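You operate a simulated robot arm through the tools that you are given. There is no shell and no other tool. Be economical: measure what you need, move in short steps, check, and stop when the job is done.

You are at the controls of a simulated robot arm. One attempt, no reset.

Task
Pack the purple book in the carton and tape it shut.
Fine: the ribbed pad lies against the book; both flaps fold in flat under the tape.
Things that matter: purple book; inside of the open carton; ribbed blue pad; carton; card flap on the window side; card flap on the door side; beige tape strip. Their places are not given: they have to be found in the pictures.

Only the result counts: the job must be done as asked and must still hold three seconds after the hand-in. Knocking over, shifting, dropping, spilling or breaking anything else fails it.

Robot
A 6-joint arm with a two-finger parallel gripper, fixed in place. Base frame: the origin is at the foot of the arm, x ahead of it, y to its left, z up; the work surface is at about z = 0.85. Readings come in m, rad, newtons and seconds.
With the tool pointing down near the work surface it reaches from about 0.36 to 0.82 m from the base axis. Its first joint turns from -2.897 to 2.897 rad. Payload 3.91 kg.
The TCP is the grasp point between the finger pads, 0.03 m short of the fingertips. In the tool frame z runs along the fingers and y along their closing line. Largest opening 0.11 m; finger width 0.02, thickness 0.01; the body of the gripper, 0.048 by 0.112 m, starts 0.055 m behind the TCP.
Orientation is told as [roll, pitch, yaw] about the base's x, y, z axes, in that order, counted from this pose: with the fingers straight down and closing along the base's y, the tool's x points along the base's -x, its y along +y and its z along -z.

Tools
- The arm moves only by the tool apply_moves. Its argument "moves" is a list of rows, each a list of 7 numbers: the shift along the tool's x, y, z in m, then the turn, a rotation vector about the tool's x, y, z in rad, then the finger opening in m, from 0 to 0.11. In form: [[tx, ty, tz, rx, ry, rz, jaw], ...]. A call has 1 to 8 rows; each row shifts and turns the commanded pose from where the row before left it, along the tool's axes as they then stand. Rows are played at 5 a second. More than 0.05 m and 0.15 rad between two rows, or a gripper value outside its range, and nothing of the call is played. A pose out of reach is approached as far as the arm can. The call stops where the force on the tool passes 40 N (or 10 N more than at its start, if that is more) or the arm is blocked; 0.2 s more then pass. The fingers move at their own pace (about 0.045 m/s each) and stop on an object; they squeeze with about 42 N. The grip force told is the motor's: it shows also when the fingers shut on nothing. Time passes only in rows, and 0.2 s behind the last, so rows that do not move let the fingers close. It gives the time, the measured TCP pose, the force on the tool (base axes), the opening and the grip force at its end, in the units of the frame above (readings bear some noise).
- Cameras (640 x 400 px; columns grow to the right, rows downward): "scene" is fixed at [0.0494, -0.5001, 1.5149]; the picture's right is [0.36, -0.93, 0.00], its down [-0.60, -0.23, -0.77] and it looks along [0.71, 0.28, -0.64] (base axes); focal length 287 px, centre (320, 200). "wrist" rides on the gripper at [-0.036, 0, -0.057] in the tool frame; the picture's right is [0.00, -1.00, 0.00], its down [0.97, 0.00, -0.24] and it looks along [0.24, 0.00, 0.97] (tool axes); focal length 218 px, centre (320, 200).
- get_image(camera): a new picture of that camera. No time passes.
- move_column(by): slides the trunk up (or, below 0, down) by that many m; the arm rides with it, the base frame stays. It gives what a move gives, with no picture.
- point_at(camera, pixels): there is no depth. For up to 12 entries [column, row, z] of the newest picture of that camera ("zoom" is the newest enlarged one), the place [x, y] in the base frame at which the ray of that pixel passes the height z, good to about 0.002 m. No time passes.
- inspect(camera, box): a new picture of the part [left, top, right, bottom] of that camera's present view, enlarged. No time passes.
- sign_off(): hands the job in; it is judged then, once.

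Keep the steps short. Do not move on a guess: measure, check each grasp and each placing, and mend mistakes. In all there are 80 turns and 46 pictures (those below and enlarged ones count). Leave the gripper open and the arm clear of the work at the hand-in unless told otherwise, and finish with a single line.

The tools are called after "Call:" as a command line: name --pt "numbers of a row" for each row, then --argument value for the rest, lists and objects as JSON in quotes. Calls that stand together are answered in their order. apply_moves: Moves the arm, as the interface text tells. Its arguments: {"type":"object","properties":{"moves":{"type":"array"}},"required":["moves"]} The other tools are called the same way: move_column (by) slides the trunk up or down; get_image (camera) takes a picture; point_at (camera, pixels) gives the place at which the rays of pixels pass given heights; inspect (camera, box) takes an enlarged picture of a part of a camera's view; sign_off () hands the job in.

At the start:

```text
clock: 0.0
tcp_pos: [0.4579, 0.2445, 1.2316]
tcp_rot: [0.0, 0.0, 0.0]
contact_force: [-0.6, -0.1, -0.1]
grip_width: 0.1099
grasp_force: 0.0
trunk travel left (down, up): [-0.5, 0.11]
```

scene: 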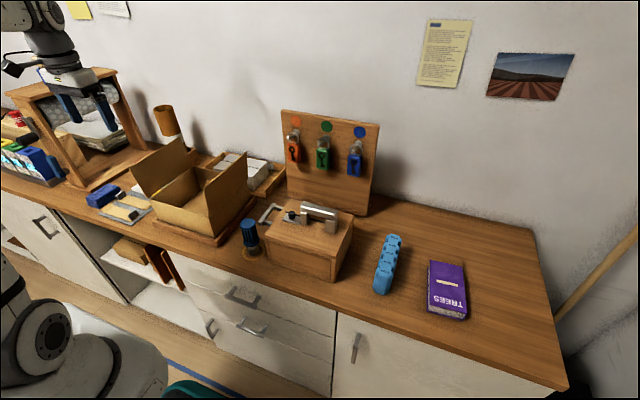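
wrist: 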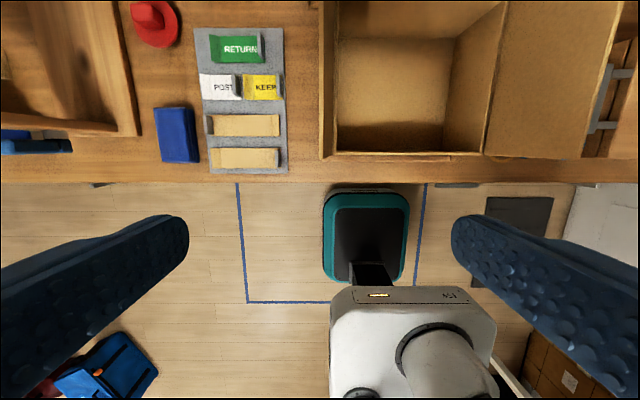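

I see the carton with two raised flaps near scene (195,190), a ribbed blue pad near (387,263), the purple book near (447,290), and a card with strips near (125,208). I'll take enlarged views of both areas to measure.

Call:
inspect --camera "scene" --box '[70, 120, 290, 257]'

Call:
inspect --camera "scene" --box '[340, 210, 500, 340]'

Call:
inspect --camera "wrist" --box '[120, 0, 640, 200]'

```text
2.91 times, centred on (180, 188) of scene
```

zoom: 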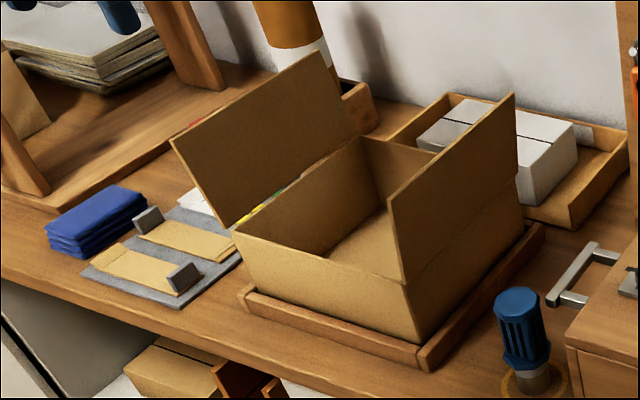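

```text
3.08 times, centred on (420, 275) of scene
```

zoom: 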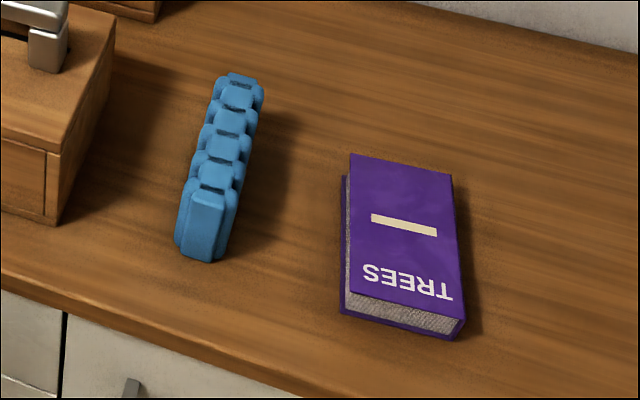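

```text
1.23 times, centred on (380, 100) of wrist
```

zoom: 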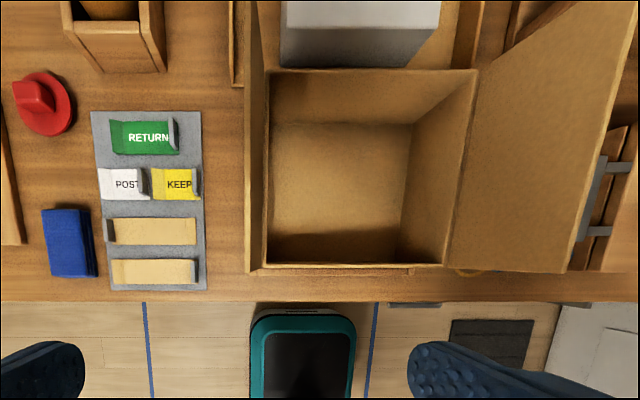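

I'll convert key pixels to base coordinates: book corners, pad ends, carton corners, and tape tabs, at a few assumed heights.

Call:
point_at --camera "scene" --pixels '[[429.7, 260.4, 0.88], [462.9, 266.9, 0.88], [467.1, 314, 0.88], [428.1, 306.5, 0.88], [427, 310, 0.85], [467, 320, 0.85], [395, 235.4, 0.9], [383.3, 275, 0.9], [381, 293.8, 0.85], [214.4, 236.3, 0.86], [150.8, 200.2, 0.95], [210.2, 217.4, 0.95]]'

Call:
point_at --camera "wrist" --pixels '[[324, 158, 0.95], [480, 155, 0.95], [505, 3, 0.95], [340, 0, 0.95], [338, 150, 0.86], [432, 150, 0.86], [455, 40, 0.86], [340, 40, 0.86], [210, 125, 0.86], [278, 125, 0.86], [214, 158, 0.86], [278, 158, 0.86]]'

```text
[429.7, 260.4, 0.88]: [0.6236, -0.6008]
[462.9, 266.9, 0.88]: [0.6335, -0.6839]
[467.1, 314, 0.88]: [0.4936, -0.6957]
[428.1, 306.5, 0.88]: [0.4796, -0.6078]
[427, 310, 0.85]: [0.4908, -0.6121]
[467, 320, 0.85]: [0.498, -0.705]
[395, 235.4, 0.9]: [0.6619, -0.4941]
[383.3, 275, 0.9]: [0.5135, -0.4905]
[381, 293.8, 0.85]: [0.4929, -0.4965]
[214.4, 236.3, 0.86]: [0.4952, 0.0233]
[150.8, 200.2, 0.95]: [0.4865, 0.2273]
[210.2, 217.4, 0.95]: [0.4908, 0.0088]
```

```text
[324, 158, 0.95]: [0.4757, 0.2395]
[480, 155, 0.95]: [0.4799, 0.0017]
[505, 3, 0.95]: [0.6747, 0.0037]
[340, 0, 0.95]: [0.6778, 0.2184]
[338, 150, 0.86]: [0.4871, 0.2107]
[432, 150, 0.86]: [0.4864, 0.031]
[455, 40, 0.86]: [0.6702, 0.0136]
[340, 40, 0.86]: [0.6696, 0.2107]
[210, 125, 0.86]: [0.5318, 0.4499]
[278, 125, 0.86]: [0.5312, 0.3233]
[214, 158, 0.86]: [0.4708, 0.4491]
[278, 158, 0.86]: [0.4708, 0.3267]
```

Carton spans roughly x 0.48–0.67, y 0.01–0.23. Next I move above it at the present height for a clear look straight down.

Call:
apply_moves --pt "-0.038 -0.031 0 0 0 0 0.11" --pt "-0.038 -0.031 0 0 0 0 0.11" --pt "-0.038 -0.031 0 0 0 0 0.11" --pt "-0.038 -0.031 0 0 0 0 0.11"

Call:
get_image --camera "wrist"

```text
clock: 1.0
tcp_pos: [0.6091, 0.1183, 1.2307]
tcp_rot: [-0.001, 0.002, 0.001]
contact_force: [-0.2, -0.3, -0.2]
grip_width: 0.11
grasp_force: 0.1
trunk travel left (down, up): [-0.5, 0.11]
```

```text
40 pictures are left
```

wrist: 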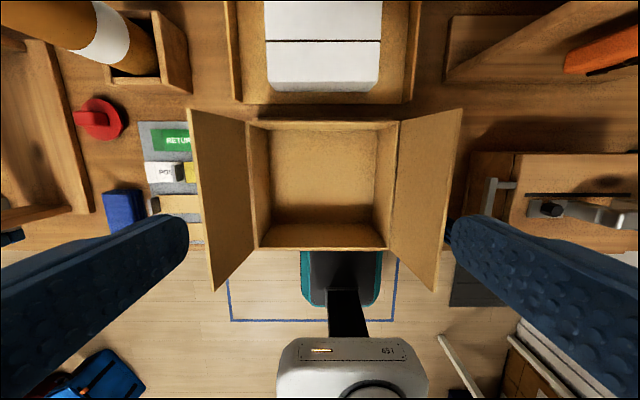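

Now I triangulate: the rim corners and flap tips at several candidate heights, from both cameras.

Call:
point_at --camera "wrist" --pixels '[[258, 250, 0.95], [258, 250, 0.98], [388, 250, 0.95], [388, 250, 0.98], [248, 121, 0.95], [248, 121, 0.98], [398, 121, 0.98], [213, 290, 1.05], [188, 108, 1.05], [437, 290, 1.05], [462, 108, 1.05], [272, 205, 0.86]]'

Call:
point_at --camera "scene" --pixels '[[150.8, 200.2, 0.98], [129.1, 167.5, 1.05], [180, 137, 1.05], [203.4, 189.9, 1.05], [246.7, 151.3, 1.05], [209, 215, 0.98], [209, 215, 0.95], [129.1, 167.5, 1.02], [203.4, 189.9, 1.02], [208, 216.5, 0.98]]'

```text
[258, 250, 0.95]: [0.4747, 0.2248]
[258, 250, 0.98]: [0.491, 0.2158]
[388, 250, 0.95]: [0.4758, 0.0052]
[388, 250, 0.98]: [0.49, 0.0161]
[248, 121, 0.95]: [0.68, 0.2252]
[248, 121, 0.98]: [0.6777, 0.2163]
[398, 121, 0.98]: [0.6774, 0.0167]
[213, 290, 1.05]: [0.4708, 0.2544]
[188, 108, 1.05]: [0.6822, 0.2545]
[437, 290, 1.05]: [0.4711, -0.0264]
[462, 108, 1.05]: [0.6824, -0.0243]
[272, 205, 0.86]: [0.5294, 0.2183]
```

```text
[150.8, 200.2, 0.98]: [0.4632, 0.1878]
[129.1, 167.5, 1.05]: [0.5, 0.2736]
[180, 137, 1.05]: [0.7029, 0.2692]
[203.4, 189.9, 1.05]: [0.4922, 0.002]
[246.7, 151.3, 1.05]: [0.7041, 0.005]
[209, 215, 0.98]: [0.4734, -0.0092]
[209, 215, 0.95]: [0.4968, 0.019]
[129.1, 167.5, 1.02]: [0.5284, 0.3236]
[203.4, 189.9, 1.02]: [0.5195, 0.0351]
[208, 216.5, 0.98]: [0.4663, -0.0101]
```

Triangulated: rim z≈0.957, carton outer x 0.478–0.679, y 0.007–0.223; flap tips at z≈1.067 leaning outward, y≈0.244 and −0.016. They meet at y≈0.115. Now I travel high towards the book and pad.

Call:
apply_moves --pt "0.02 -0.045 0 0 0 0 0.11" --pt "0.02 -0.045 0 0 0 0 0.11" --pt "0.02 -0.045 0 0 0 0 0.11" --pt "0.02 -0.045 0 0 0 0 0.11" --pt "0.02 -0.045 0 0 0 0 0.11" --pt "0.02 -0.045 0 0 0 0 0.11" --pt "0.02 -0.045 0 0 0 0 0.11"

Call:
apply_moves --pt "0 -0.048 0 0 0 0 0.11" --pt "0 -0.048 0 0 0 0 0.11" --pt "0 -0.048 0 0 0 0 0.11" --pt "-0.01 -0.048 0 0 0 0 0.11" --pt "-0.01 -0.048 0 0 0 0 0.11" --pt "-0.01 -0.048 0 0 0 0 0.11"

Call:
get_image --camera "wrist"

```text
clock: 2.6
tcp_pos: [0.4684, -0.1967, 1.2299]
tcp_rot: [0.0, 0.001, 0.001]
contact_force: [-0.6, 0.3, -0.5]
grip_width: 0.1098
grasp_force: 0.1
trunk travel left (down, up): [-0.5, 0.11]
```

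```text
clock: 4.0
tcp_pos: [0.5005, -0.4842, 1.2292]
tcp_rot: [0.0, 0.001, 0.003]
contact_force: [0.0, -0.5, -0.8]
grip_width: 0.1099
grasp_force: 0.0
trunk travel left (down, up): [-0.5, 0.11]
```

```text
39 pictures are left
```

wrist: 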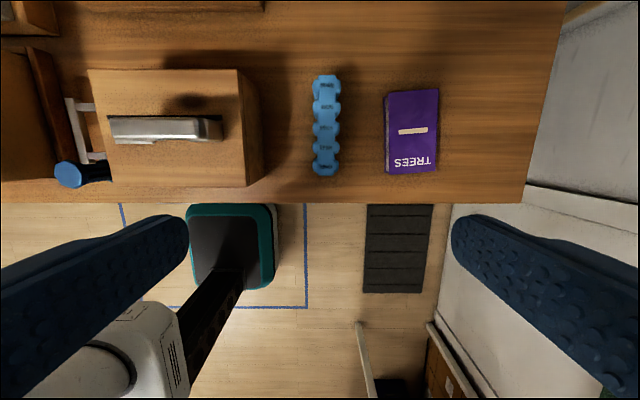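

I'll enlarge the pad/book area for exact edges.

Call:
inspect --camera "wrist" --box '[290, 60, 460, 190]'

```text
3.08 times, centred on (375, 125) of wrist
```

zoom: 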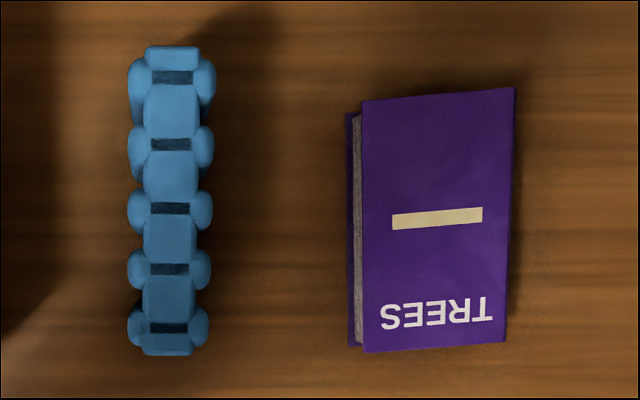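

Call:
point_at --camera "zoom" --pixels '[[361, 102, 0.88], [515, 88, 0.88], [506, 341, 0.88], [365, 354, 0.88], [345, 112, 0.85], [348, 346, 0.85], [172, 47, 0.89], [168, 355, 0.89], [128, 270, 0.88], [212, 270, 0.88], [145, 200, 0.9], [197, 200, 0.9]]'

Call:
point_at --camera "scene" --pixels '[[429.7, 260.4, 0.88], [429.7, 260.4, 0.9], [462.9, 266.9, 0.9], [467.1, 314, 0.9], [395, 235.4, 0.87], [395, 235.4, 0.89], [383.3, 270, 0.87], [383.3, 270, 0.89]]'

```text
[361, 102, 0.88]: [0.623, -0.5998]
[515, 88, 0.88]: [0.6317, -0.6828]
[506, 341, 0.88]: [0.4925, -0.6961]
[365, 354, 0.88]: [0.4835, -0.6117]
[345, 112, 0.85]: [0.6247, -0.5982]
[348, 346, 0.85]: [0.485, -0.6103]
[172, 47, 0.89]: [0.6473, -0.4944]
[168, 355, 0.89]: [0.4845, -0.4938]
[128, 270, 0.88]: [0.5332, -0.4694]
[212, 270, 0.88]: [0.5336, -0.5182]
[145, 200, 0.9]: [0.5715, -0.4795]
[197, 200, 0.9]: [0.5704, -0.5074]
```

```text
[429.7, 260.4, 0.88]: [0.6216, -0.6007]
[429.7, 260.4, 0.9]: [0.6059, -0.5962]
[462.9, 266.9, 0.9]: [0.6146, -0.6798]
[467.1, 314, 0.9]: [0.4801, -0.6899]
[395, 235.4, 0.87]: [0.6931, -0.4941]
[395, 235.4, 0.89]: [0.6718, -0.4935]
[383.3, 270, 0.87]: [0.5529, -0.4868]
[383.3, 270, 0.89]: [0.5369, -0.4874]
```

Book: top z≈0.88, centre ≈(0.558,−0.648), 0.14×0.084, turned about +5° in yaw. Pad: x 0.488–0.639, y≈−0.494, about 0.049 wide and 0.065 tall. I move above the book, turning 0.089 rad, and check whether it is in reach.

Call:
apply_moves --pt "-0.0074 -0.0234 0.0357 0 0 0 0.11" --pt "-0.0074 -0.0234 0.0357 0 0 0 0.11" --pt "-0.0074 -0.0234 0.0357 0 0 0 0.11" --pt "-0.0074 -0.0234 0.0357 0 0 0 0.11" --pt "-0.0074 -0.0234 0.0357 0 0 0 0.11" --pt "-0.0074 -0.0234 0.0357 0 0 0 0.11" --pt "-0.0074 -0.0234 0.0357 0 0 -0.089 0.11" --pt "0 0 0 0 0 0 0.11"

Call:
get_image --camera "wrist"

```text
clock: 5.8
tcp_pos: [0.523, -0.6072, 0.9906]
tcp_rot: [0.0, 0.003, 0.091]
contact_force: [-0.3, 0.0, 0.2]
grip_width: 0.1101
grasp_force: 0.0
out of reach, approached as far as the arm can: row 5, 6, 7
trunk travel left (down, up): [-0.5, 0.11]
```

```text
37 pictures are left
```

wrist: 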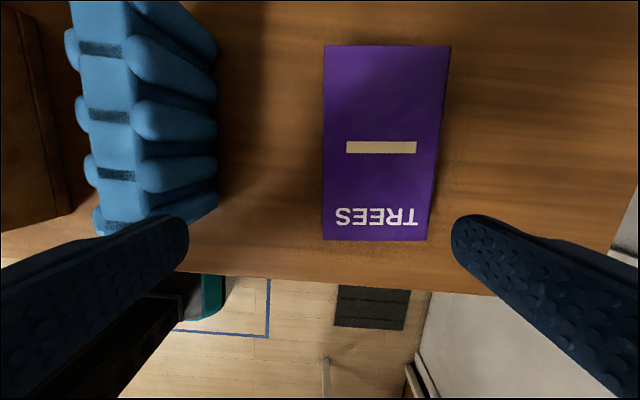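

Reach stops at radius 0.80 with this trunk height. I'll lift the arm 0.2 m and lower the trunk by the same, which should flatten the arm and extend reach.

Call:
apply_moves --pt "0 0 -0.04 0 0 0 0.11" --pt "0 0 -0.04 0 0 0 0.11" --pt "0 0 -0.04 0 0 0 0.11" --pt "0 0 -0.04 0 0 0 0.11" --pt "0 0 -0.04 0 0 0 0.11"

Call:
move_column --by -0.2

```text
clock: 7.0
tcp_pos: [0.4933, -0.5675, 1.1649]
tcp_rot: [0.001, 0.001, 0.089]
contact_force: [0.3, 0.3, -0.3]
grip_width: 0.1099
grasp_force: 0.1
out of reach, approached as far as the arm can: row 1, 2, 3, 4, 5
trunk travel left (down, up): [-0.5, 0.11]
```

```text
clock: 9.2
tcp_pos: [0.4921, -0.565, 0.9663]
tcp_rot: [0.0, 0.0, 0.089]
contact_force: [0.3, -0.5, 0.9]
grip_width: 0.1098
grasp_force: 0.0
trunk travel left (down, up): [-0.3, 0.31]
```

Reach is greater when the arm is lower relative to the table, so I put the trunk back up. Instead I'll tilt the tool about its closing axis (fingers leaning outward), which keeps the pads flat on the book's sides.

Call:
move_column --by 0.2

Call:
apply_moves --pt "0 0 0 0 -0.12 0 0.11" --pt "0 0 0 0 -0.12 0 0.11" --pt "0 0 0 0 -0.11 0 0.11" --pt "0 0 0 0 0 0 0.11"

```text
clock: 11.3
tcp_pos: [0.4912, -0.5661, 1.1662]
tcp_rot: [0.002, 0.0, 0.09]
contact_force: [-0.2, 0.2, 0.2]
grip_width: 0.11
grasp_force: 0.1
trunk travel left (down, up): [-0.5, 0.11]
```

```text
clock: 12.3
tcp_pos: [0.4932, -0.5663, 1.1651]
tcp_rot: [0.001, 0.0, 0.089]
contact_force: [0.2, 0.3, 0.5]
grip_width: 0.1098
grasp_force: 0.0
out of reach, approached as far as the arm can: row 1, 2, 3
trunk travel left (down, up): [-0.5, 0.11]
```

Being on the reach limit blocks the tilt. I pull back toward the base a bit and then tilt.

Call:
apply_moves --pt "0.035 0.03 0 0 0 0 0.11" --pt "0.035 0.03 0 0 0 0 0.11" --pt "0 0 0 0 -0.12 0 0.11" --pt "0 0 0 0 -0.12 0 0.11" --pt "0 0 0 0 -0.11 0 0.11" --pt "0 0 0 0 0 0 0.11"

```text
clock: 13.7
tcp_pos: [0.4929, -0.5652, 1.1641]
tcp_rot: [0.001, 0.001, 0.087]
contact_force: [-0.2, -0.2, -0.3]
grip_width: 0.1099
grasp_force: 0.0
out of reach, approached as far as the arm can: row 1, 2, 3, 4, 5
trunk travel left (down, up): [-0.5, 0.11]
```

The commanded pose seems to sit beyond reach still. I move along tool y (base +y) to bring it back inside, in small rows.

Call:
apply_moves --pt "0 0.03 0 0 0 0 0.11" --pt "0 0.03 0 0 0 0 0.11" --pt "0 0.03 0 0 0 0 0.11"

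```text
clock: 14.5
tcp_pos: [0.4933, -0.5653, 1.1651]
tcp_rot: [0.0, -0.001, 0.09]
contact_force: [-0.4, 0.5, -0.4]
grip_width: 0.1101
grasp_force: 0.0
out of reach, approached as far as the arm can: row 1, 2, 3
trunk travel left (down, up): [-0.5, 0.11]
```

Nothing moved, so I'll undo the tilt commands stepwise and see when the pose becomes reachable again.

Call:
apply_moves --pt "0 0 0 0 0.12 0 0.11" --pt "0 0 0 0 0.12 0 0.11" --pt "0 0 0 0 0.11 0 0.11"

```text
clock: 15.3
tcp_pos: [0.4778, -0.5455, 1.1589]
tcp_rot: [0.0, 0.296, 0.088]
contact_force: [0.1, -0.3, 0.0]
grip_width: 0.11
grasp_force: 0.2
out of reach, approached as far as the arm can: row 1, 2, 3
trunk travel left (down, up): [-0.5, 0.11]
```

The arm is fully stretched (straight elbow), where inward moves get stuck. Going lower at the same radius bends the elbow: I'll lower along the tool axis by about 0.12 m.

Call:
apply_moves --pt "0 0 0.03 0 0 0 0.11" --pt "0 0 0.03 0 0 0 0.11" --pt "0 0 0.03 0 0 0 0.11" --pt "0 0 0.03 0 0 0 0.11"

```text
clock: 16.3
tcp_pos: [0.4435, -0.5483, 1.0438]
tcp_rot: [0.0, 0.294, 0.089]
contact_force: [-0.3, -0.4, -0.5]
grip_width: 0.1101
grasp_force: 0.1
trunk travel left (down, up): [-0.5, 0.11]
```

Free again. Now I move slightly inward and tilt back through zero to about −0.35 pitch.

Call:
apply_moves --pt "0 0.03 0 0 -0.1 0 0.11" --pt "0 0.03 0 0 -0.1 0 0.11" --pt "0 0 0 0 -0.1 0 0.11" --pt "0 0 0 0 -0.12 0 0.11" --pt "0 0 0 0 -0.12 0 0.11" --pt "0 0 0 0 -0.11 0 0.11"

```text
clock: 17.7
tcp_pos: [0.438, -0.4892, 1.0448]
tcp_rot: [0.001, -0.356, 0.091]
contact_force: [0.5, -0.4, -0.6]
grip_width: 0.1101
grasp_force: 0.2
trunk travel left (down, up): [-0.5, 0.11]
```

Pitch is −0.356 with room to spare. Now to a point above the book, (0.545,−0.649,0.95).

Call:
apply_moves --pt "-0.0107 -0.0338 0.0242 0 0 0 0.11" --pt "-0.0107 -0.0338 0.0242 0 0 0 0.11" --pt "-0.0107 -0.0338 0.0242 0 0 0 0.11" --pt "-0.0107 -0.0338 0.0242 0 0 0 0.11" --pt "-0.0107 -0.0338 0.0242 0 0 0 0.11"

Call:
get_image --camera "wrist"

```text
clock: 18.9
tcp_pos: [0.5409, -0.6449, 0.9473]
tcp_rot: [0.003, -0.353, 0.088]
contact_force: [0.0, -0.7, 1.8]
grip_width: 0.11
grasp_force: 0.0
out of reach, approached as far as the arm can: row 5
trunk travel left (down, up): [-0.5, 0.11]
```

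```text
36 pictures are left
```

wrist: 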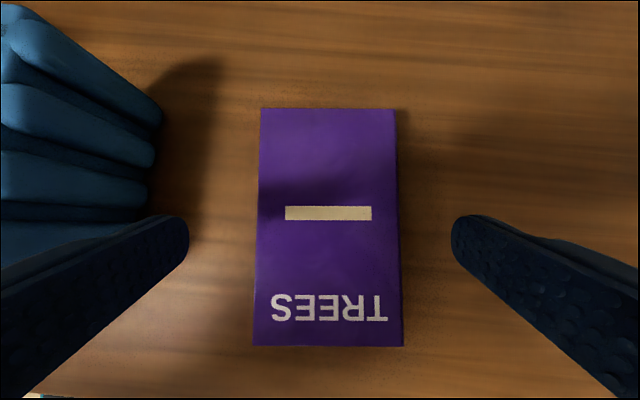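

The book is centred between the fingers. I lower to z≈0.885, slightly inward, staying off the reach limit.

Call:
apply_moves --pt "0.0098 -0.0011 0.0184 0 0 0 0.11" --pt "0.0098 -0.0011 0.0184 0 0 0 0.11" --pt "0.0098 -0.0011 0.0184 0 0 0 0.11"

```text
clock: 19.7
tcp_pos: [0.5323, -0.6483, 0.8858]
tcp_rot: [0.0, -0.353, 0.094]
contact_force: [-0.4, -1.0, 0.8]
grip_width: 0.1098
grasp_force: 0.0
trunk travel left (down, up): [-0.5, 0.11]
```

At depth. Close on the book.

Call:
apply_moves --pt "0 0 0 0 0 0 0.06" --pt "0 0 0 0 0 0 0.06" --pt "0 0 0 0 0 0 0.06" --pt "0 0 0 0 0 0 0.06"

Call:
get_image --camera "wrist"

```text
clock: 20.7
tcp_pos: [0.5325, -0.6481, 0.8863]
tcp_rot: [-0.001, -0.353, 0.089]
contact_force: [-0.6, 0.4, -0.6]
grip_width: 0.0849
grasp_force: 42.1
trunk travel left (down, up): [-0.5, 0.11]
```

```text
35 pictures are left
```

wrist: 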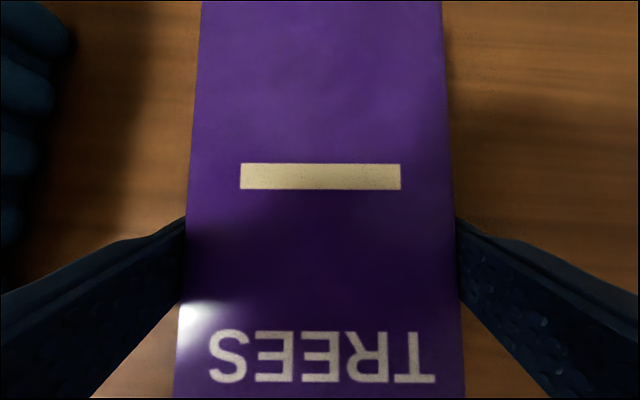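

Good grip (0.085 m, 42 N). Lift, drifting inward to stay off the reach limit.

Call:
apply_moves --pt "0.0031 0.0063 -0.0332 0 0 0 0.06" --pt "0.0031 0.0063 -0.0332 0 0 0 0.06" --pt "0.0031 0.0063 -0.0332 0 0 0 0.06" --pt "0.0031 0.0063 -0.0332 0 0 0 0.06"

Call:
get_image --camera "scene"

```text
clock: 21.7
tcp_pos: [0.4718, -0.629, 1.0075]
tcp_rot: [0.0, -0.354, 0.089]
contact_force: [-0.2, 0.3, -1.9]
grip_width: 0.0846
grasp_force: 42.2
trunk travel left (down, up): [-0.5, 0.11]
```

```text
34 pictures are left
```

scene: 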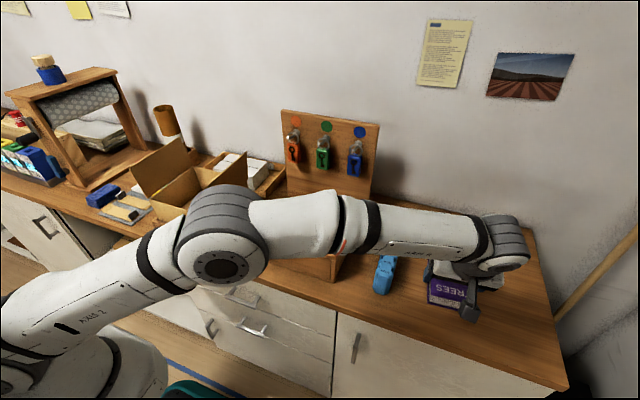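

The book hangs level and firm. I raise to z≈1.17 while moving toward the carton, and take out the yaw at the end.

Call:
apply_moves --pt "-0.0074 0.0333 -0.026 0 0 0 0.06" --pt "-0.0074 0.0333 -0.026 0 0 0 0.06" --pt "-0.0074 0.0333 -0.026 0 0 0 0.06" --pt "-0.0074 0.0333 -0.026 0 0 0 0.06" --pt "-0.0074 0.0333 -0.026 0 0 0 0.06" --pt "-0.0074 0.0333 -0.026 0 0 0 0.06" --pt "0 0 0 0.031 0 0.0834 0.06"

```text
clock: 23.3
tcp_pos: [0.4434, -0.4309, 1.1681]
tcp_rot: [0.0, -0.353, 0.001]
contact_force: [0.1, -1.1, -3.0]
grip_width: 0.0848
grasp_force: 41.3
trunk travel left (down, up): [-0.5, 0.11]
```

Now across to above the carton at (0.553, 0.085, ~1.18).

Call:
apply_moves --pt "-0.0097 0.0469 0.0026 0 0 0 0.06" --pt "-0.0097 0.0469 0.0026 0 0 0 0.06" --pt "-0.0097 0.0469 0.0026 0 0 0 0.06" --pt "-0.0097 0.0469 0.0026 0 0 0 0.06" --pt "-0.0097 0.0469 0.0026 0 0 0 0.06" --pt "-0.0097 0.0469 0.0026 0 0 0 0.06"

Call:
apply_moves --pt "-0.0097 0.0469 0.0026 0 0 0 0.06" --pt "-0.0097 0.0469 0.0026 0 0 0 0.06" --pt "-0.0097 0.0469 0.0026 0 0 0 0.06" --pt "-0.0097 0.0469 0.0026 0 0 0 0.06" --pt "-0.0097 0.0469 0.0026 0 0 0 0.06" --pt "0 0 0 0 0 0 0.06"

Call:
get_image --camera "wrist"

Call:
get_image --camera "scene"

```text
clock: 24.7
tcp_pos: [0.5028, -0.1489, 1.1746]
tcp_rot: [0.001, -0.353, -0.001]
contact_force: [0.8, 1.0, -2.5]
grip_width: 0.0847
grasp_force: 41.6
trunk travel left (down, up): [-0.5, 0.11]
```

```text
clock: 26.1
tcp_pos: [0.5532, 0.0866, 1.1788]
tcp_rot: [-0.001, -0.354, 0.0]
contact_force: [0.2, 0.2, -2.8]
grip_width: 0.0848
grasp_force: 41.4
trunk travel left (down, up): [-0.5, 0.11]
```

```text
33 pictures are left
```

wrist: 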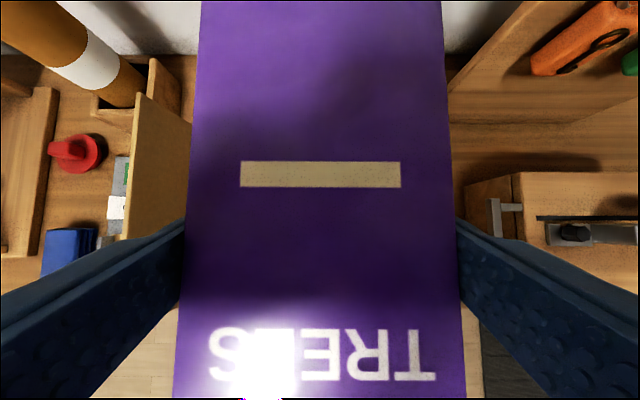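

```text
32 pictures are left
```

scene: 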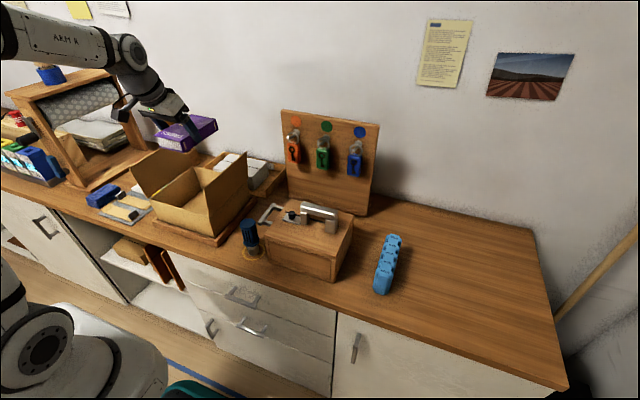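

I check where the book's centre (its bar at (320,175)) is relative to the TCP.

Call:
point_at --camera "wrist" --pixels '[[320, 175, 1.173], [206, 100, 1.173], [444, 100, 1.173], [184, 300, 1.173], [460, 300, 1.173]]'

```text
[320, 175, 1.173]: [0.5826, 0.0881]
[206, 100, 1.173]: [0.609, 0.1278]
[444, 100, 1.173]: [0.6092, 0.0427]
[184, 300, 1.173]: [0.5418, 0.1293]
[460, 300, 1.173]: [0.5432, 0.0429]
```

Book centre is at (0.583, 0.088), fits within the interior. Lower it to about z=0.94.

Call:
apply_moves --pt "0.0146 0 0.0373 0 0 0 0.06" --pt "0.0146 0 0.0373 0 0 0 0.06" --pt "0.0146 0 0.0373 0 0 0 0.06" --pt "0.0146 0 0.0373 0 0 0 0.06" --pt "0.0146 0 0.0373 0 0 0 0.06" --pt "0.0146 0 0.0373 0 0 0 0.06"

Call:
get_image --camera "scene"

```text
clock: 27.5
tcp_pos: [0.5489, 0.085, 0.938]
tcp_rot: [0.001, -0.354, 0.0]
contact_force: [0.6, -0.5, -2.6]
grip_width: 0.0846
grasp_force: 42.0
trunk travel left (down, up): [-0.5, 0.11]
```

```text
31 pictures are left
```

scene: 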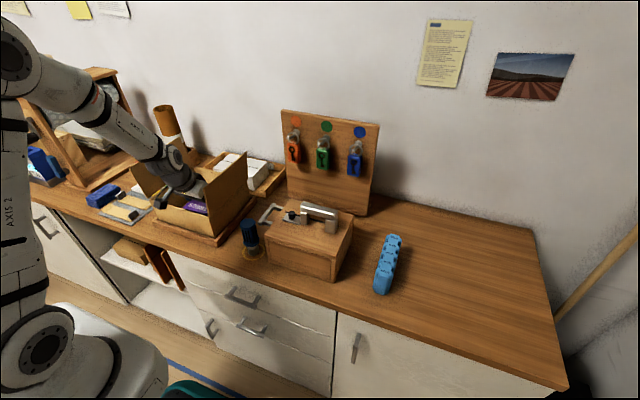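

Inside the carton, clear of the walls. Creep down and watch the force.

Call:
apply_moves --pt "0.0021 0 0.0056 0 0 0 0.06" --pt "0.0021 0 0.0056 0 0 0 0.06" --pt "0.0021 0 0.0056 0 0 0 0.06" --pt "0.0021 0 0.0056 0 0 0 0.06" --pt "0.0021 0 0.0056 0 0 0 0.06"

Call:
apply_moves --pt "0.0014 0 0.0037 0 0 0 0.06"

Call:
apply_moves --pt "0.0014 0 0.0037 0 0 0 0.06"

```text
clock: 28.7
tcp_pos: [0.5483, 0.0865, 0.9085]
tcp_rot: [0.002, -0.354, 0.001]
contact_force: [0.0, 0.2, -3.1]
grip_width: 0.0844
grasp_force: 42.1
trunk travel left (down, up): [-0.5, 0.11]
```

```text
clock: 29.1
tcp_pos: [0.5479, 0.0859, 0.9046]
tcp_rot: [-0.001, -0.355, 0.002]
contact_force: [-0.6, 0.0, -3.1]
grip_width: 0.0846
grasp_force: 41.9
trunk travel left (down, up): [-0.5, 0.11]
```

```text
clock: 29.5
tcp_pos: [0.5483, 0.0846, 0.8997]
tcp_rot: [0.001, -0.352, -0.001]
contact_force: [-0.6, 0.2, -3.5]
grip_width: 0.0845
grasp_force: 41.9
trunk travel left (down, up): [-0.5, 0.11]
```

Still free (about −3 N, the book's weight). Continue in 4 mm and then smaller steps.

Call:
apply_moves --pt "0.001 0 0.0028 0 0 0 0.06"

Call:
apply_moves --pt "0.001 0 0.0028 0 0 0 0.06"

Call:
apply_moves --pt "0.0007 0 0.0019 0 0 0 0.06"

```text
clock: 29.9
tcp_pos: [0.548, 0.0854, 0.8987]
tcp_rot: [-0.002, -0.353, 0.003]
contact_force: [-0.1, 0.2, -3.2]
grip_width: 0.0847
grasp_force: 42.5
trunk travel left (down, up): [-0.5, 0.11]
```

```text
clock: 30.3
tcp_pos: [0.5469, 0.0844, 0.896]
tcp_rot: [-0.001, -0.356, 0.002]
contact_force: [0.5, 0.7, -2.7]
grip_width: 0.0847
grasp_force: 42.2
trunk travel left (down, up): [-0.5, 0.11]
```

```text
clock: 30.7
tcp_pos: [0.547, 0.0846, 0.8928]
tcp_rot: [0.001, -0.355, 0.002]
contact_force: [-0.8, -1.2, -2.8]
grip_width: 0.0846
grasp_force: 42.1
trunk travel left (down, up): [-0.5, 0.11]
```

Call:
apply_moves --pt "0.0007 0 0.0019 0 0 0 0.06"

Call:
apply_moves --pt "0.0005 0 0.0014 0 0 0 0.06"

Call:
apply_moves --pt "0.0005 0 0.0014 0 0 0 0.06"

```text
clock: 31.1
tcp_pos: [0.5477, 0.0861, 0.8908]
tcp_rot: [0.0, -0.354, 0.0]
contact_force: [-0.4, -0.2, -0.6]
grip_width: 0.0845
grasp_force: 42.4
trunk travel left (down, up): [-0.5, 0.11]
```

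```text
clock: 31.5
tcp_pos: [0.5475, 0.086, 0.8913]
tcp_rot: [0.0, -0.357, 0.001]
contact_force: [0.4, -1.6, 14.3]
grip_width: 0.0848
grasp_force: 42.5
trunk travel left (down, up): [-0.5, 0.11]
```

```text
clock: 31.9
tcp_pos: [0.5482, 0.0842, 0.8901]
tcp_rot: [0.002, -0.359, 0.002]
contact_force: [1.0, -2.4, 29.2]
grip_width: 0.0849
grasp_force: 42.0
trunk travel left (down, up): [-0.5, 0.11]
```

Contact: the book sits on the floor (floor z≈0.855). I relieve the press, open to 0.10, and rise straight up.

Call:
apply_moves --pt "-0.0008 0 -0.002 0 0 0 0.06" --pt "0 0 0 0 0 0 0.1" --pt "0 0 0 0 0 0 0.1" --pt "0 0 0 0 0 0 0.1"

Call:
apply_moves --pt "-0.0105 0 -0.0281 0 0 0 0.1" --pt "-0.0146 0 -0.0373 0 0 0 0.1" --pt "-0.0146 0 -0.0373 0 0 0 0.1" --pt "-0.0146 0 -0.0373 0 0 0 0.1" --pt "-0.0146 0 -0.0373 0 0 0 0.1" --pt "-0.0146 0 -0.0373 0 0 0 0.1" --pt "-0.0146 0 -0.0373 0 0 0 0.1" --pt "-0.0146 0 -0.0373 0 0 0 0.1"

Call:
get_image --camera "wrist"

```text
clock: 32.9
tcp_pos: [0.5474, 0.0861, 0.8911]
tcp_rot: [0.001, -0.353, 0.002]
contact_force: [-0.3, 0.2, 0.8]
grip_width: 0.0999
grasp_force: 0.2
trunk travel left (down, up): [-0.5, 0.11]
```

```text
clock: 34.7
tcp_pos: [0.5532, 0.0848, 1.2002]
tcp_rot: [0.001, -0.353, 0.001]
contact_force: [-0.2, -0.7, 0.0]
grip_width: 0.1
grasp_force: 0.1
trunk travel left (down, up): [-0.5, 0.11]
```

```text
30 pictures are left
```

wrist: 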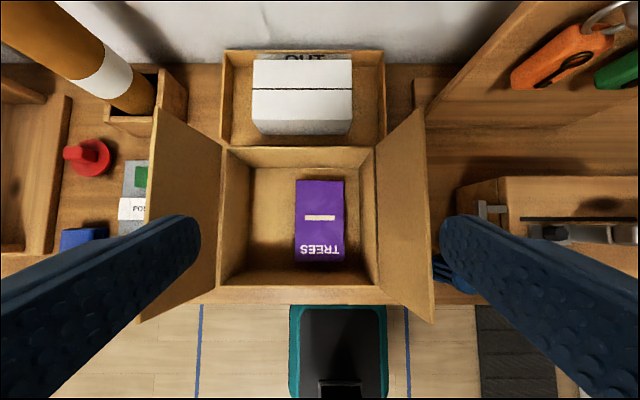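

The book is lying flat in the carton. Measure its edges and the inner floor limits.

Call:
point_at --camera "wrist" --pixels '[[296, 181, 0.885], [344, 181, 0.885], [294, 262, 0.885], [345, 262, 0.885], [258, 169, 0.856], [363, 169, 0.856], [247, 271, 0.856], [233, 273, 0.957], [366, 273, 0.9]]'

```text
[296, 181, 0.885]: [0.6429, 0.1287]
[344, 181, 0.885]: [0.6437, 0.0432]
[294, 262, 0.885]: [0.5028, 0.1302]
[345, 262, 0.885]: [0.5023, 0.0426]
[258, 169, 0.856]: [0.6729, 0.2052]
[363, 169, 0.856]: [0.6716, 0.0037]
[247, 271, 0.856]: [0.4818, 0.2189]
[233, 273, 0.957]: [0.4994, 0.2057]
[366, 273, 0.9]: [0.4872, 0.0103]
```

Book spans x 0.503–0.643, y 0.043–0.130. Now untilt and travel back to the pad.

Call:
apply_moves --pt "0 -0.045 0 0 0.12 0 0.11" --pt "0 -0.045 0 0 0.12 0 0.11" --pt "0 -0.045 0 0 0.113 0 0.11"

Call:
apply_moves --pt "0.0125 -0.044 0.006 0 0 0 0.11" --pt "0.0125 -0.044 0.006 0 0 0 0.11" --pt "0.0125 -0.044 0.006 0 0 0 0.11" --pt "0.0125 -0.044 0.006 0 0 0 0.11" --pt "0.0125 -0.044 0.006 0 0 0 0.11" --pt "0.0125 -0.044 0.006 0 0 0 0.11" --pt "0.0125 -0.044 0.006 0 0 0 0.11" --pt "0.0125 -0.044 0.006 0 0 0 0.11"

```text
clock: 35.5
tcp_pos: [0.5529, -0.0516, 1.2013]
tcp_rot: [0.002, 0.001, 0.002]
contact_force: [0.8, 1.3, -0.4]
grip_width: 0.1101
grasp_force: 0.1
trunk travel left (down, up): [-0.5, 0.11]
```

```text
clock: 37.3
tcp_pos: [0.4521, -0.4024, 1.1516]
tcp_rot: [-0.002, -0.003, 0.001]
contact_force: [0.3, 0.0, -0.2]
grip_width: 0.1099
grasp_force: 0.0
trunk travel left (down, up): [-0.5, 0.11]
```

Next above the pad at (0.563,−0.494,1.0), moving sideways first to keep away from the toolbox.

Call:
apply_moves --pt "-0.01 -0.046 0 0 0 0 0.11" --pt "-0.01 -0.046 0 0 0 0 0.11" --pt "-0.02 0 0.04 0 0 0 0.11" --pt "-0.025 0 0.04 0 0 0 0.11" --pt "-0.025 0 0.04 0 0 0 0.11" --pt "-0.021 0 0.031 0 0 0 0.11"

Call:
get_image --camera "wrist"

```text
clock: 38.7
tcp_pos: [0.5654, -0.4925, 0.9999]
tcp_rot: [0.0, -0.002, 0.001]
contact_force: [0.1, 0.9, 0.3]
grip_width: 0.1099
grasp_force: 0.1
trunk travel left (down, up): [-0.5, 0.11]
```

```text
29 pictures are left
```

wrist: 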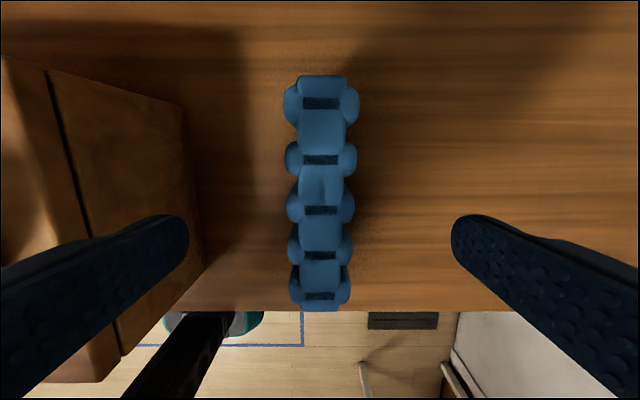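

Call:
point_at --camera "wrist" --pixels '[[322, 76, 0.915], [320, 310, 0.915], [287, 208, 0.89], [355, 208, 0.89], [285, 160, 0.89], [357, 160, 0.89], [203, 265, 0.85], [186, 105, 0.95], [118, 350, 0.95], [320, 210, 0.915]]'

Call:
inspect --camera "scene" --box '[340, 210, 460, 310]'

```text
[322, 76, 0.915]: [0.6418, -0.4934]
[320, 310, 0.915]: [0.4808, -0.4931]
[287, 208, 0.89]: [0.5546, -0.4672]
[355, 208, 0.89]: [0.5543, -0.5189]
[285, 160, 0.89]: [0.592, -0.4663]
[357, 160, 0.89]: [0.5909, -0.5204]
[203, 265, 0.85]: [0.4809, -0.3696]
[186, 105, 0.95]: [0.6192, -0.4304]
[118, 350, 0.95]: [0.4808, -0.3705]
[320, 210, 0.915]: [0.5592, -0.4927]
```

```text
4.00 times, centred on (400, 260) of scene
```

zoom: 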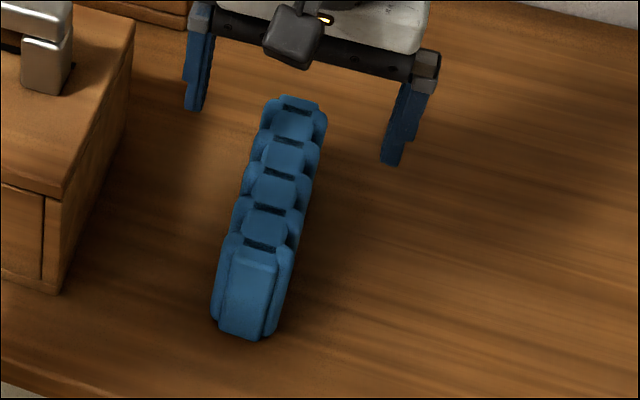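

Pad centre (0.561,−0.493); the fingers clear the toolbox. Lower to z≈0.887 and close.

Call:
apply_moves --pt "0.004 -0.0005 0.028 0 0 0 0.1" --pt "0 0 0.028 0 0 0 0.1" --pt "0 0 0.028 0 0 0 0.1" --pt "0 0 0.028 0 0 0 0.1" --pt "0 0 0 0 0 0 0.03" --pt "0 0 0 0 0 0 0.03" --pt "0 0 0 0 0 0 0.03" --pt "0 0 0 0 0 0 0.03"

Call:
get_image --camera "wrist"

```text
clock: 40.5
tcp_pos: [0.5605, -0.4952, 0.8896]
tcp_rot: [0.0, -0.002, 0.0]
contact_force: [0.3, 0.6, -1.0]
grip_width: 0.0432
grasp_force: 33.5
trunk travel left (down, up): [-0.5, 0.11]
```

```text
27 pictures are left
```

wrist: 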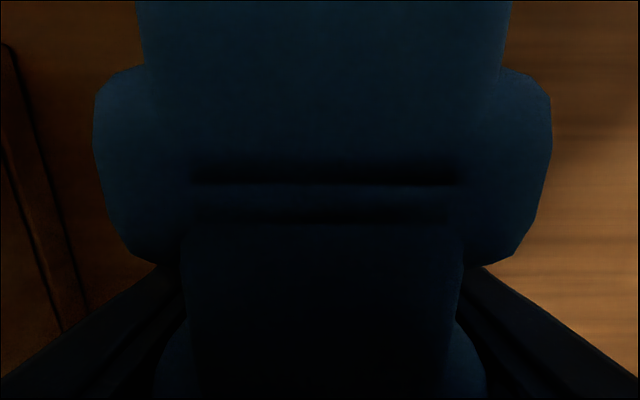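

The fingers are on the pad at 0.043 m. Let the grip settle and lift a little.

Call:
apply_moves --pt "0 0 0 0 0 0 0.03" --pt "0 0 0 0 0 0 0.03" --pt "0 0 -0.02 0 0 0 0.03" --pt "0 0 -0.03 0 0 0 0.03" --pt "0.005 0 -0.03 0 0 0 0.03" --pt "0.01 0 -0.03 0 0 0 0.03"

Call:
get_image --camera "scene"

```text
clock: 41.9
tcp_pos: [0.5454, -0.4941, 0.9994]
tcp_rot: [0.0, -0.003, 0.002]
contact_force: [-0.3, -0.3, -1.7]
grip_width: 0.0432
grasp_force: 42.5
trunk travel left (down, up): [-0.5, 0.11]
```

```text
26 pictures are left
```

scene: 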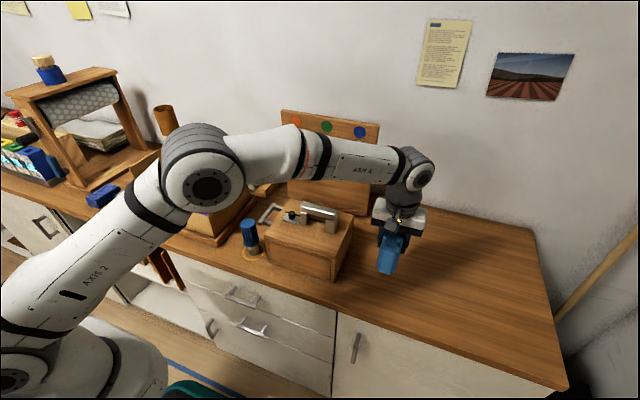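

Pad held (0.043 m, pad bottom ≈0.037 below the TCP). Gripper body would touch the carton wall if I set it down beside the book as is, so I'll first nudge the book a bit toward −y with the same finger, from above-rim body height. Now travel back, high.

Call:
apply_moves --pt "0.019 0.0188 -0.034 0 0 0 0.03" --pt "0.019 0.0188 -0.034 0 0 0 0.03" --pt "0.019 0.0188 -0.034 0 0 0 0.03" --pt "0.019 0.0188 -0.034 0 0 0 0.03" --pt "0.019 0.0188 -0.034 0 0 0 0.03"

Call:
apply_moves --pt "-0.0105 0.047 -0.002 0 0 0 0.03" --pt "-0.0105 0.047 -0.002 0 0 0 0.03" --pt "-0.0105 0.047 -0.002 0 0 0 0.03" --pt "-0.0105 0.047 -0.002 0 0 0 0.03" --pt "-0.0105 0.047 -0.002 0 0 0 0.03" --pt "-0.0105 0.047 -0.002 0 0 0 0.03"

Call:
apply_moves --pt "-0.0105 0.047 -0.002 0 0 0 0.03" --pt "-0.0105 0.047 -0.002 0 0 0 0.03" --pt "-0.0105 0.047 -0.002 0 0 0 0.03" --pt "-0.0105 0.047 -0.002 0 0 0 0.03" --pt "-0.0105 0.047 -0.002 0 0 0 0.03" --pt "-0.0105 0.0455 -0.002 0 0 0 0.03" --pt "0 0 0 0 0 0 0.03"

Call:
get_image --camera "wrist"

```text
clock: 43.1
tcp_pos: [0.4487, -0.3997, 1.1696]
tcp_rot: [0.002, -0.003, 0.003]
contact_force: [0.5, 0.0, -0.6]
grip_width: 0.043
grasp_force: 42.1
trunk travel left (down, up): [-0.5, 0.11]
```

```text
clock: 44.5
tcp_pos: [0.5134, -0.1168, 1.1804]
tcp_rot: [0.0, -0.002, -0.002]
contact_force: [-0.3, -0.6, -1.1]
grip_width: 0.0431
grasp_force: 42.9
trunk travel left (down, up): [-0.5, 0.11]
```

```text
clock: 46.1
tcp_pos: [0.5751, 0.1636, 1.1943]
tcp_rot: [0.0, -0.003, 0.0]
contact_force: [-0.1, -0.4, -0.1]
grip_width: 0.0433
grasp_force: 42.2
trunk travel left (down, up): [-0.5, 0.11]
```

```text
25 pictures are left
```

wrist: 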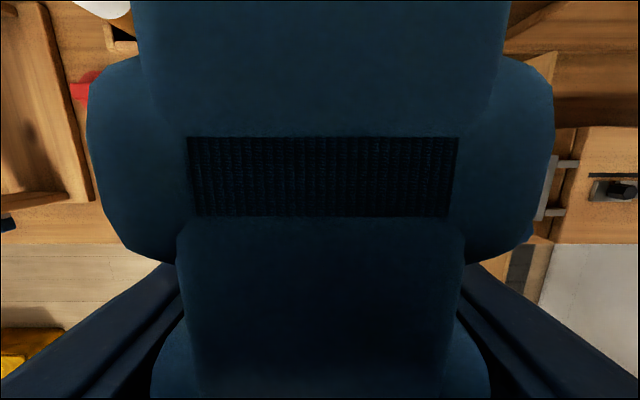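

Over the carton at (0.575,0.164). Lower to 0.97, then gently to 0.905.

Call:
apply_moves --pt "0 0 0.045 0 0 0 0.03" --pt "0 0 0.045 0 0 0 0.03" --pt "0 0 0.045 0 0 0 0.03" --pt "0 0 0.045 0 0 0 0.03" --pt "0 0 0.044 0 0 0 0.03"

Call:
apply_moves --pt "0 0 0.013 0 0 0 0.03" --pt "0 0 0.013 0 0 0 0.03" --pt "0 0 0.013 0 0 0 0.03" --pt "0 0 0.013 0 0 0 0.03" --pt "0 0 0.013 0 0 0 0.03"

Call:
inspect --camera "scene" --box '[100, 120, 280, 250]'

```text
clock: 47.3
tcp_pos: [0.5778, 0.1614, 0.9701]
tcp_rot: [0.002, -0.001, 0.0]
contact_force: [0.4, 0.8, -1.4]
grip_width: 0.0433
grasp_force: 41.5
trunk travel left (down, up): [-0.5, 0.11]
```

```text
clock: 48.5
tcp_pos: [0.5767, 0.1625, 0.9039]
tcp_rot: [-0.001, -0.001, 0.002]
contact_force: [-0.2, 0.2, -0.4]
grip_width: 0.0431
grasp_force: 41.8
trunk travel left (down, up): [-0.5, 0.11]
```

```text
3.08 times, centred on (190, 185) of scene
```

zoom: 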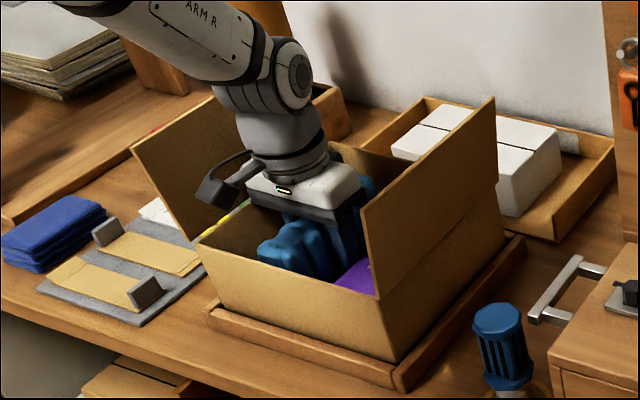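

No contact so far. Now push the book about 22 mm toward −y in small steps, watching the force.

Call:
apply_moves --pt "0 -0.005 0 0 0 0 0.03" --pt "0 -0.005 0 0 0 0 0.03"

Call:
apply_moves --pt "0 -0.004 0 0 0 0 0.03" --pt "0 -0.004 0 0 0 0 0.03" --pt "0 -0.004 0 0 0 0 0.03"

```text
clock: 49.1
tcp_pos: [0.5764, 0.1524, 0.9036]
tcp_rot: [0.0, 0.0, -0.001]
contact_force: [0.8, -0.1, 0.7]
grip_width: 0.043
grasp_force: 42.4
trunk travel left (down, up): [-0.5, 0.11]
```

```text
clock: 49.9
tcp_pos: [0.5772, 0.1407, 0.9042]
tcp_rot: [-0.001, -0.002, 0.003]
contact_force: [-0.2, 1.2, 0.0]
grip_width: 0.043
grasp_force: 42.0
trunk travel left (down, up): [-0.5, 0.11]
```

A light push force of ~1 N: the book slides. I back off 5 mm (to leave room for opening) and lower to the floor.

Call:
apply_moves --pt "0 0.005 0 0 0 0 0.03" --pt "0 0 0.004 0 0 0 0.03" --pt "0 0 0.003 0 0 0 0.03"

Call:
apply_moves --pt "0 0 0.003 0 0 0 0.03"

Call:
apply_moves --pt "0 0 0.002 0 0 0 0.03"

```text
clock: 50.7
tcp_pos: [0.5758, 0.1452, 0.8974]
tcp_rot: [0.0, 0.0, 0.001]
contact_force: [0.4, 0.3, -0.3]
grip_width: 0.0432
grasp_force: 42.0
trunk travel left (down, up): [-0.5, 0.11]
```

```text
clock: 51.1
tcp_pos: [0.5769, 0.1453, 0.8952]
tcp_rot: [-0.001, 0.0, 0.003]
contact_force: [1.1, 1.0, -0.9]
grip_width: 0.043
grasp_force: 41.8
trunk travel left (down, up): [-0.5, 0.11]
```

```text
clock: 51.5
tcp_pos: [0.5759, 0.1462, 0.8941]
tcp_rot: [-0.001, -0.003, 0.002]
contact_force: [-0.2, -0.4, 11.4]
grip_width: 0.0432
grasp_force: 41.5
trunk travel left (down, up): [-0.5, 0.11]
```

Pad touches the floor. Open just to 0.056 and rise straight up.

Call:
apply_moves --pt "0 0 -0.001 0 0 0 0.058" --pt "0 0 0 0 0 0 0.058" --pt "0 0 0 0 0 0 0.058" --pt "0 0 -0.03 0 0 0 0.058" --pt "0 0 -0.045 0 0 0 0.058" --pt "0 0 -0.045 0 0 0 0.058" --pt "0 0 -0.045 0 0 0 0.058" --pt "0 0 -0.045 0 0 0 0.058"

Call:
apply_moves --pt "-0.03 -0.02 -0.045 0 0 0 0.06" --pt "-0.03 -0.02 -0.03 0 0 0 0.11" --pt "-0.0 -0.0 -0.0 0 0 0 0.11"

Call:
get_image --camera "wrist"

```text
clock: 53.3
tcp_pos: [0.5756, 0.1457, 1.1041]
tcp_rot: [0.0, -0.001, 0.001]
contact_force: [0.0, 0.0, 0.0]
grip_width: 0.0583
grasp_force: 0.0
trunk travel left (down, up): [-0.5, 0.11]
```

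```text
refused: row 1 steps farther than a row can; nothing moved
```

```text
23 pictures are left
```

wrist: 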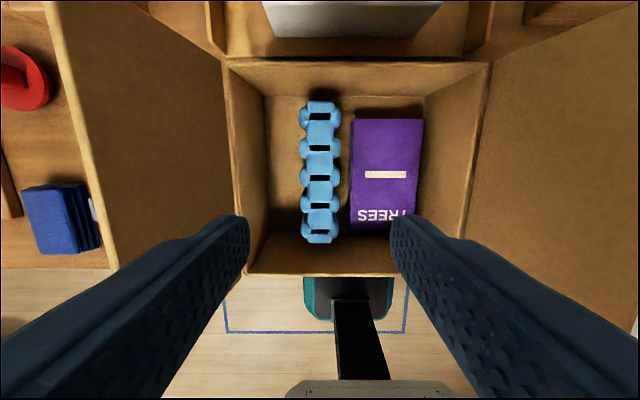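

Both are in, with a gap of around 1 cm. Measure pad sides and book edge.

Call:
point_at --camera "wrist" --pixels '[[300, 172, 0.885], [340, 172, 0.885], [352, 172, 0.885], [422, 150, 0.885], [321, 102, 0.92], [321, 243, 0.92], [352, 120, 0.885], [350, 228, 0.885]]'

```text
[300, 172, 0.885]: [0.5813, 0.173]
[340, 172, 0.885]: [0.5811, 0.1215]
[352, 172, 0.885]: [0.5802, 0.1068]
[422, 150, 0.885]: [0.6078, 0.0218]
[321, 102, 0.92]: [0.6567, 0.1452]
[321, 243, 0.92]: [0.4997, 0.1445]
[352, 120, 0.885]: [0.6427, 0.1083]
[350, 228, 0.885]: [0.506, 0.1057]
```

Gap is 12 mm. I'll rise 4 cm, turn the closed gripper 90° (narrow side in y) and use it to push the pad against the book.

Call:
apply_moves --pt "0 0.01 -0.04 0 0 0 0" --pt "0 0.01 0 0 0 0.1428 0" --pt "0 0 0 0 0 0.1428 0" --pt "0 0 0 0 0 0.1428 0" --pt "0 0 0 0 0 0.1428 0" --pt "0 0 0 0 0 0.1428 0"

Call:
apply_moves --pt "0 0 0 0 0 0.1428 0" --pt "0 0 0 0 0 0.1428 0" --pt "0 0 0 0 0 0.1428 0" --pt "0 0 0 0 0 0.1428 0" --pt "0 0 0 0 0 0.1428 0" --pt "0 0 0 0 0 0.1428 0" --pt "0 0 0 0 0 0 0"

```text
clock: 54.7
tcp_pos: [0.5758, 0.1655, 1.1426]
tcp_rot: [0.001, -0.002, -0.715]
contact_force: [-0.6, -0.8, 0.3]
grip_width: 0.0
grasp_force: 37.7
trunk travel left (down, up): [-0.5, 0.11]
```

```text
clock: 56.3
tcp_pos: [0.577, 0.1642, 1.1435]
tcp_rot: [0.001, 0.0, -1.571]
contact_force: [0.9, 0.1, -0.6]
grip_width: 0.0001
grasp_force: 37.5
trunk travel left (down, up): [-0.5, 0.11]
```

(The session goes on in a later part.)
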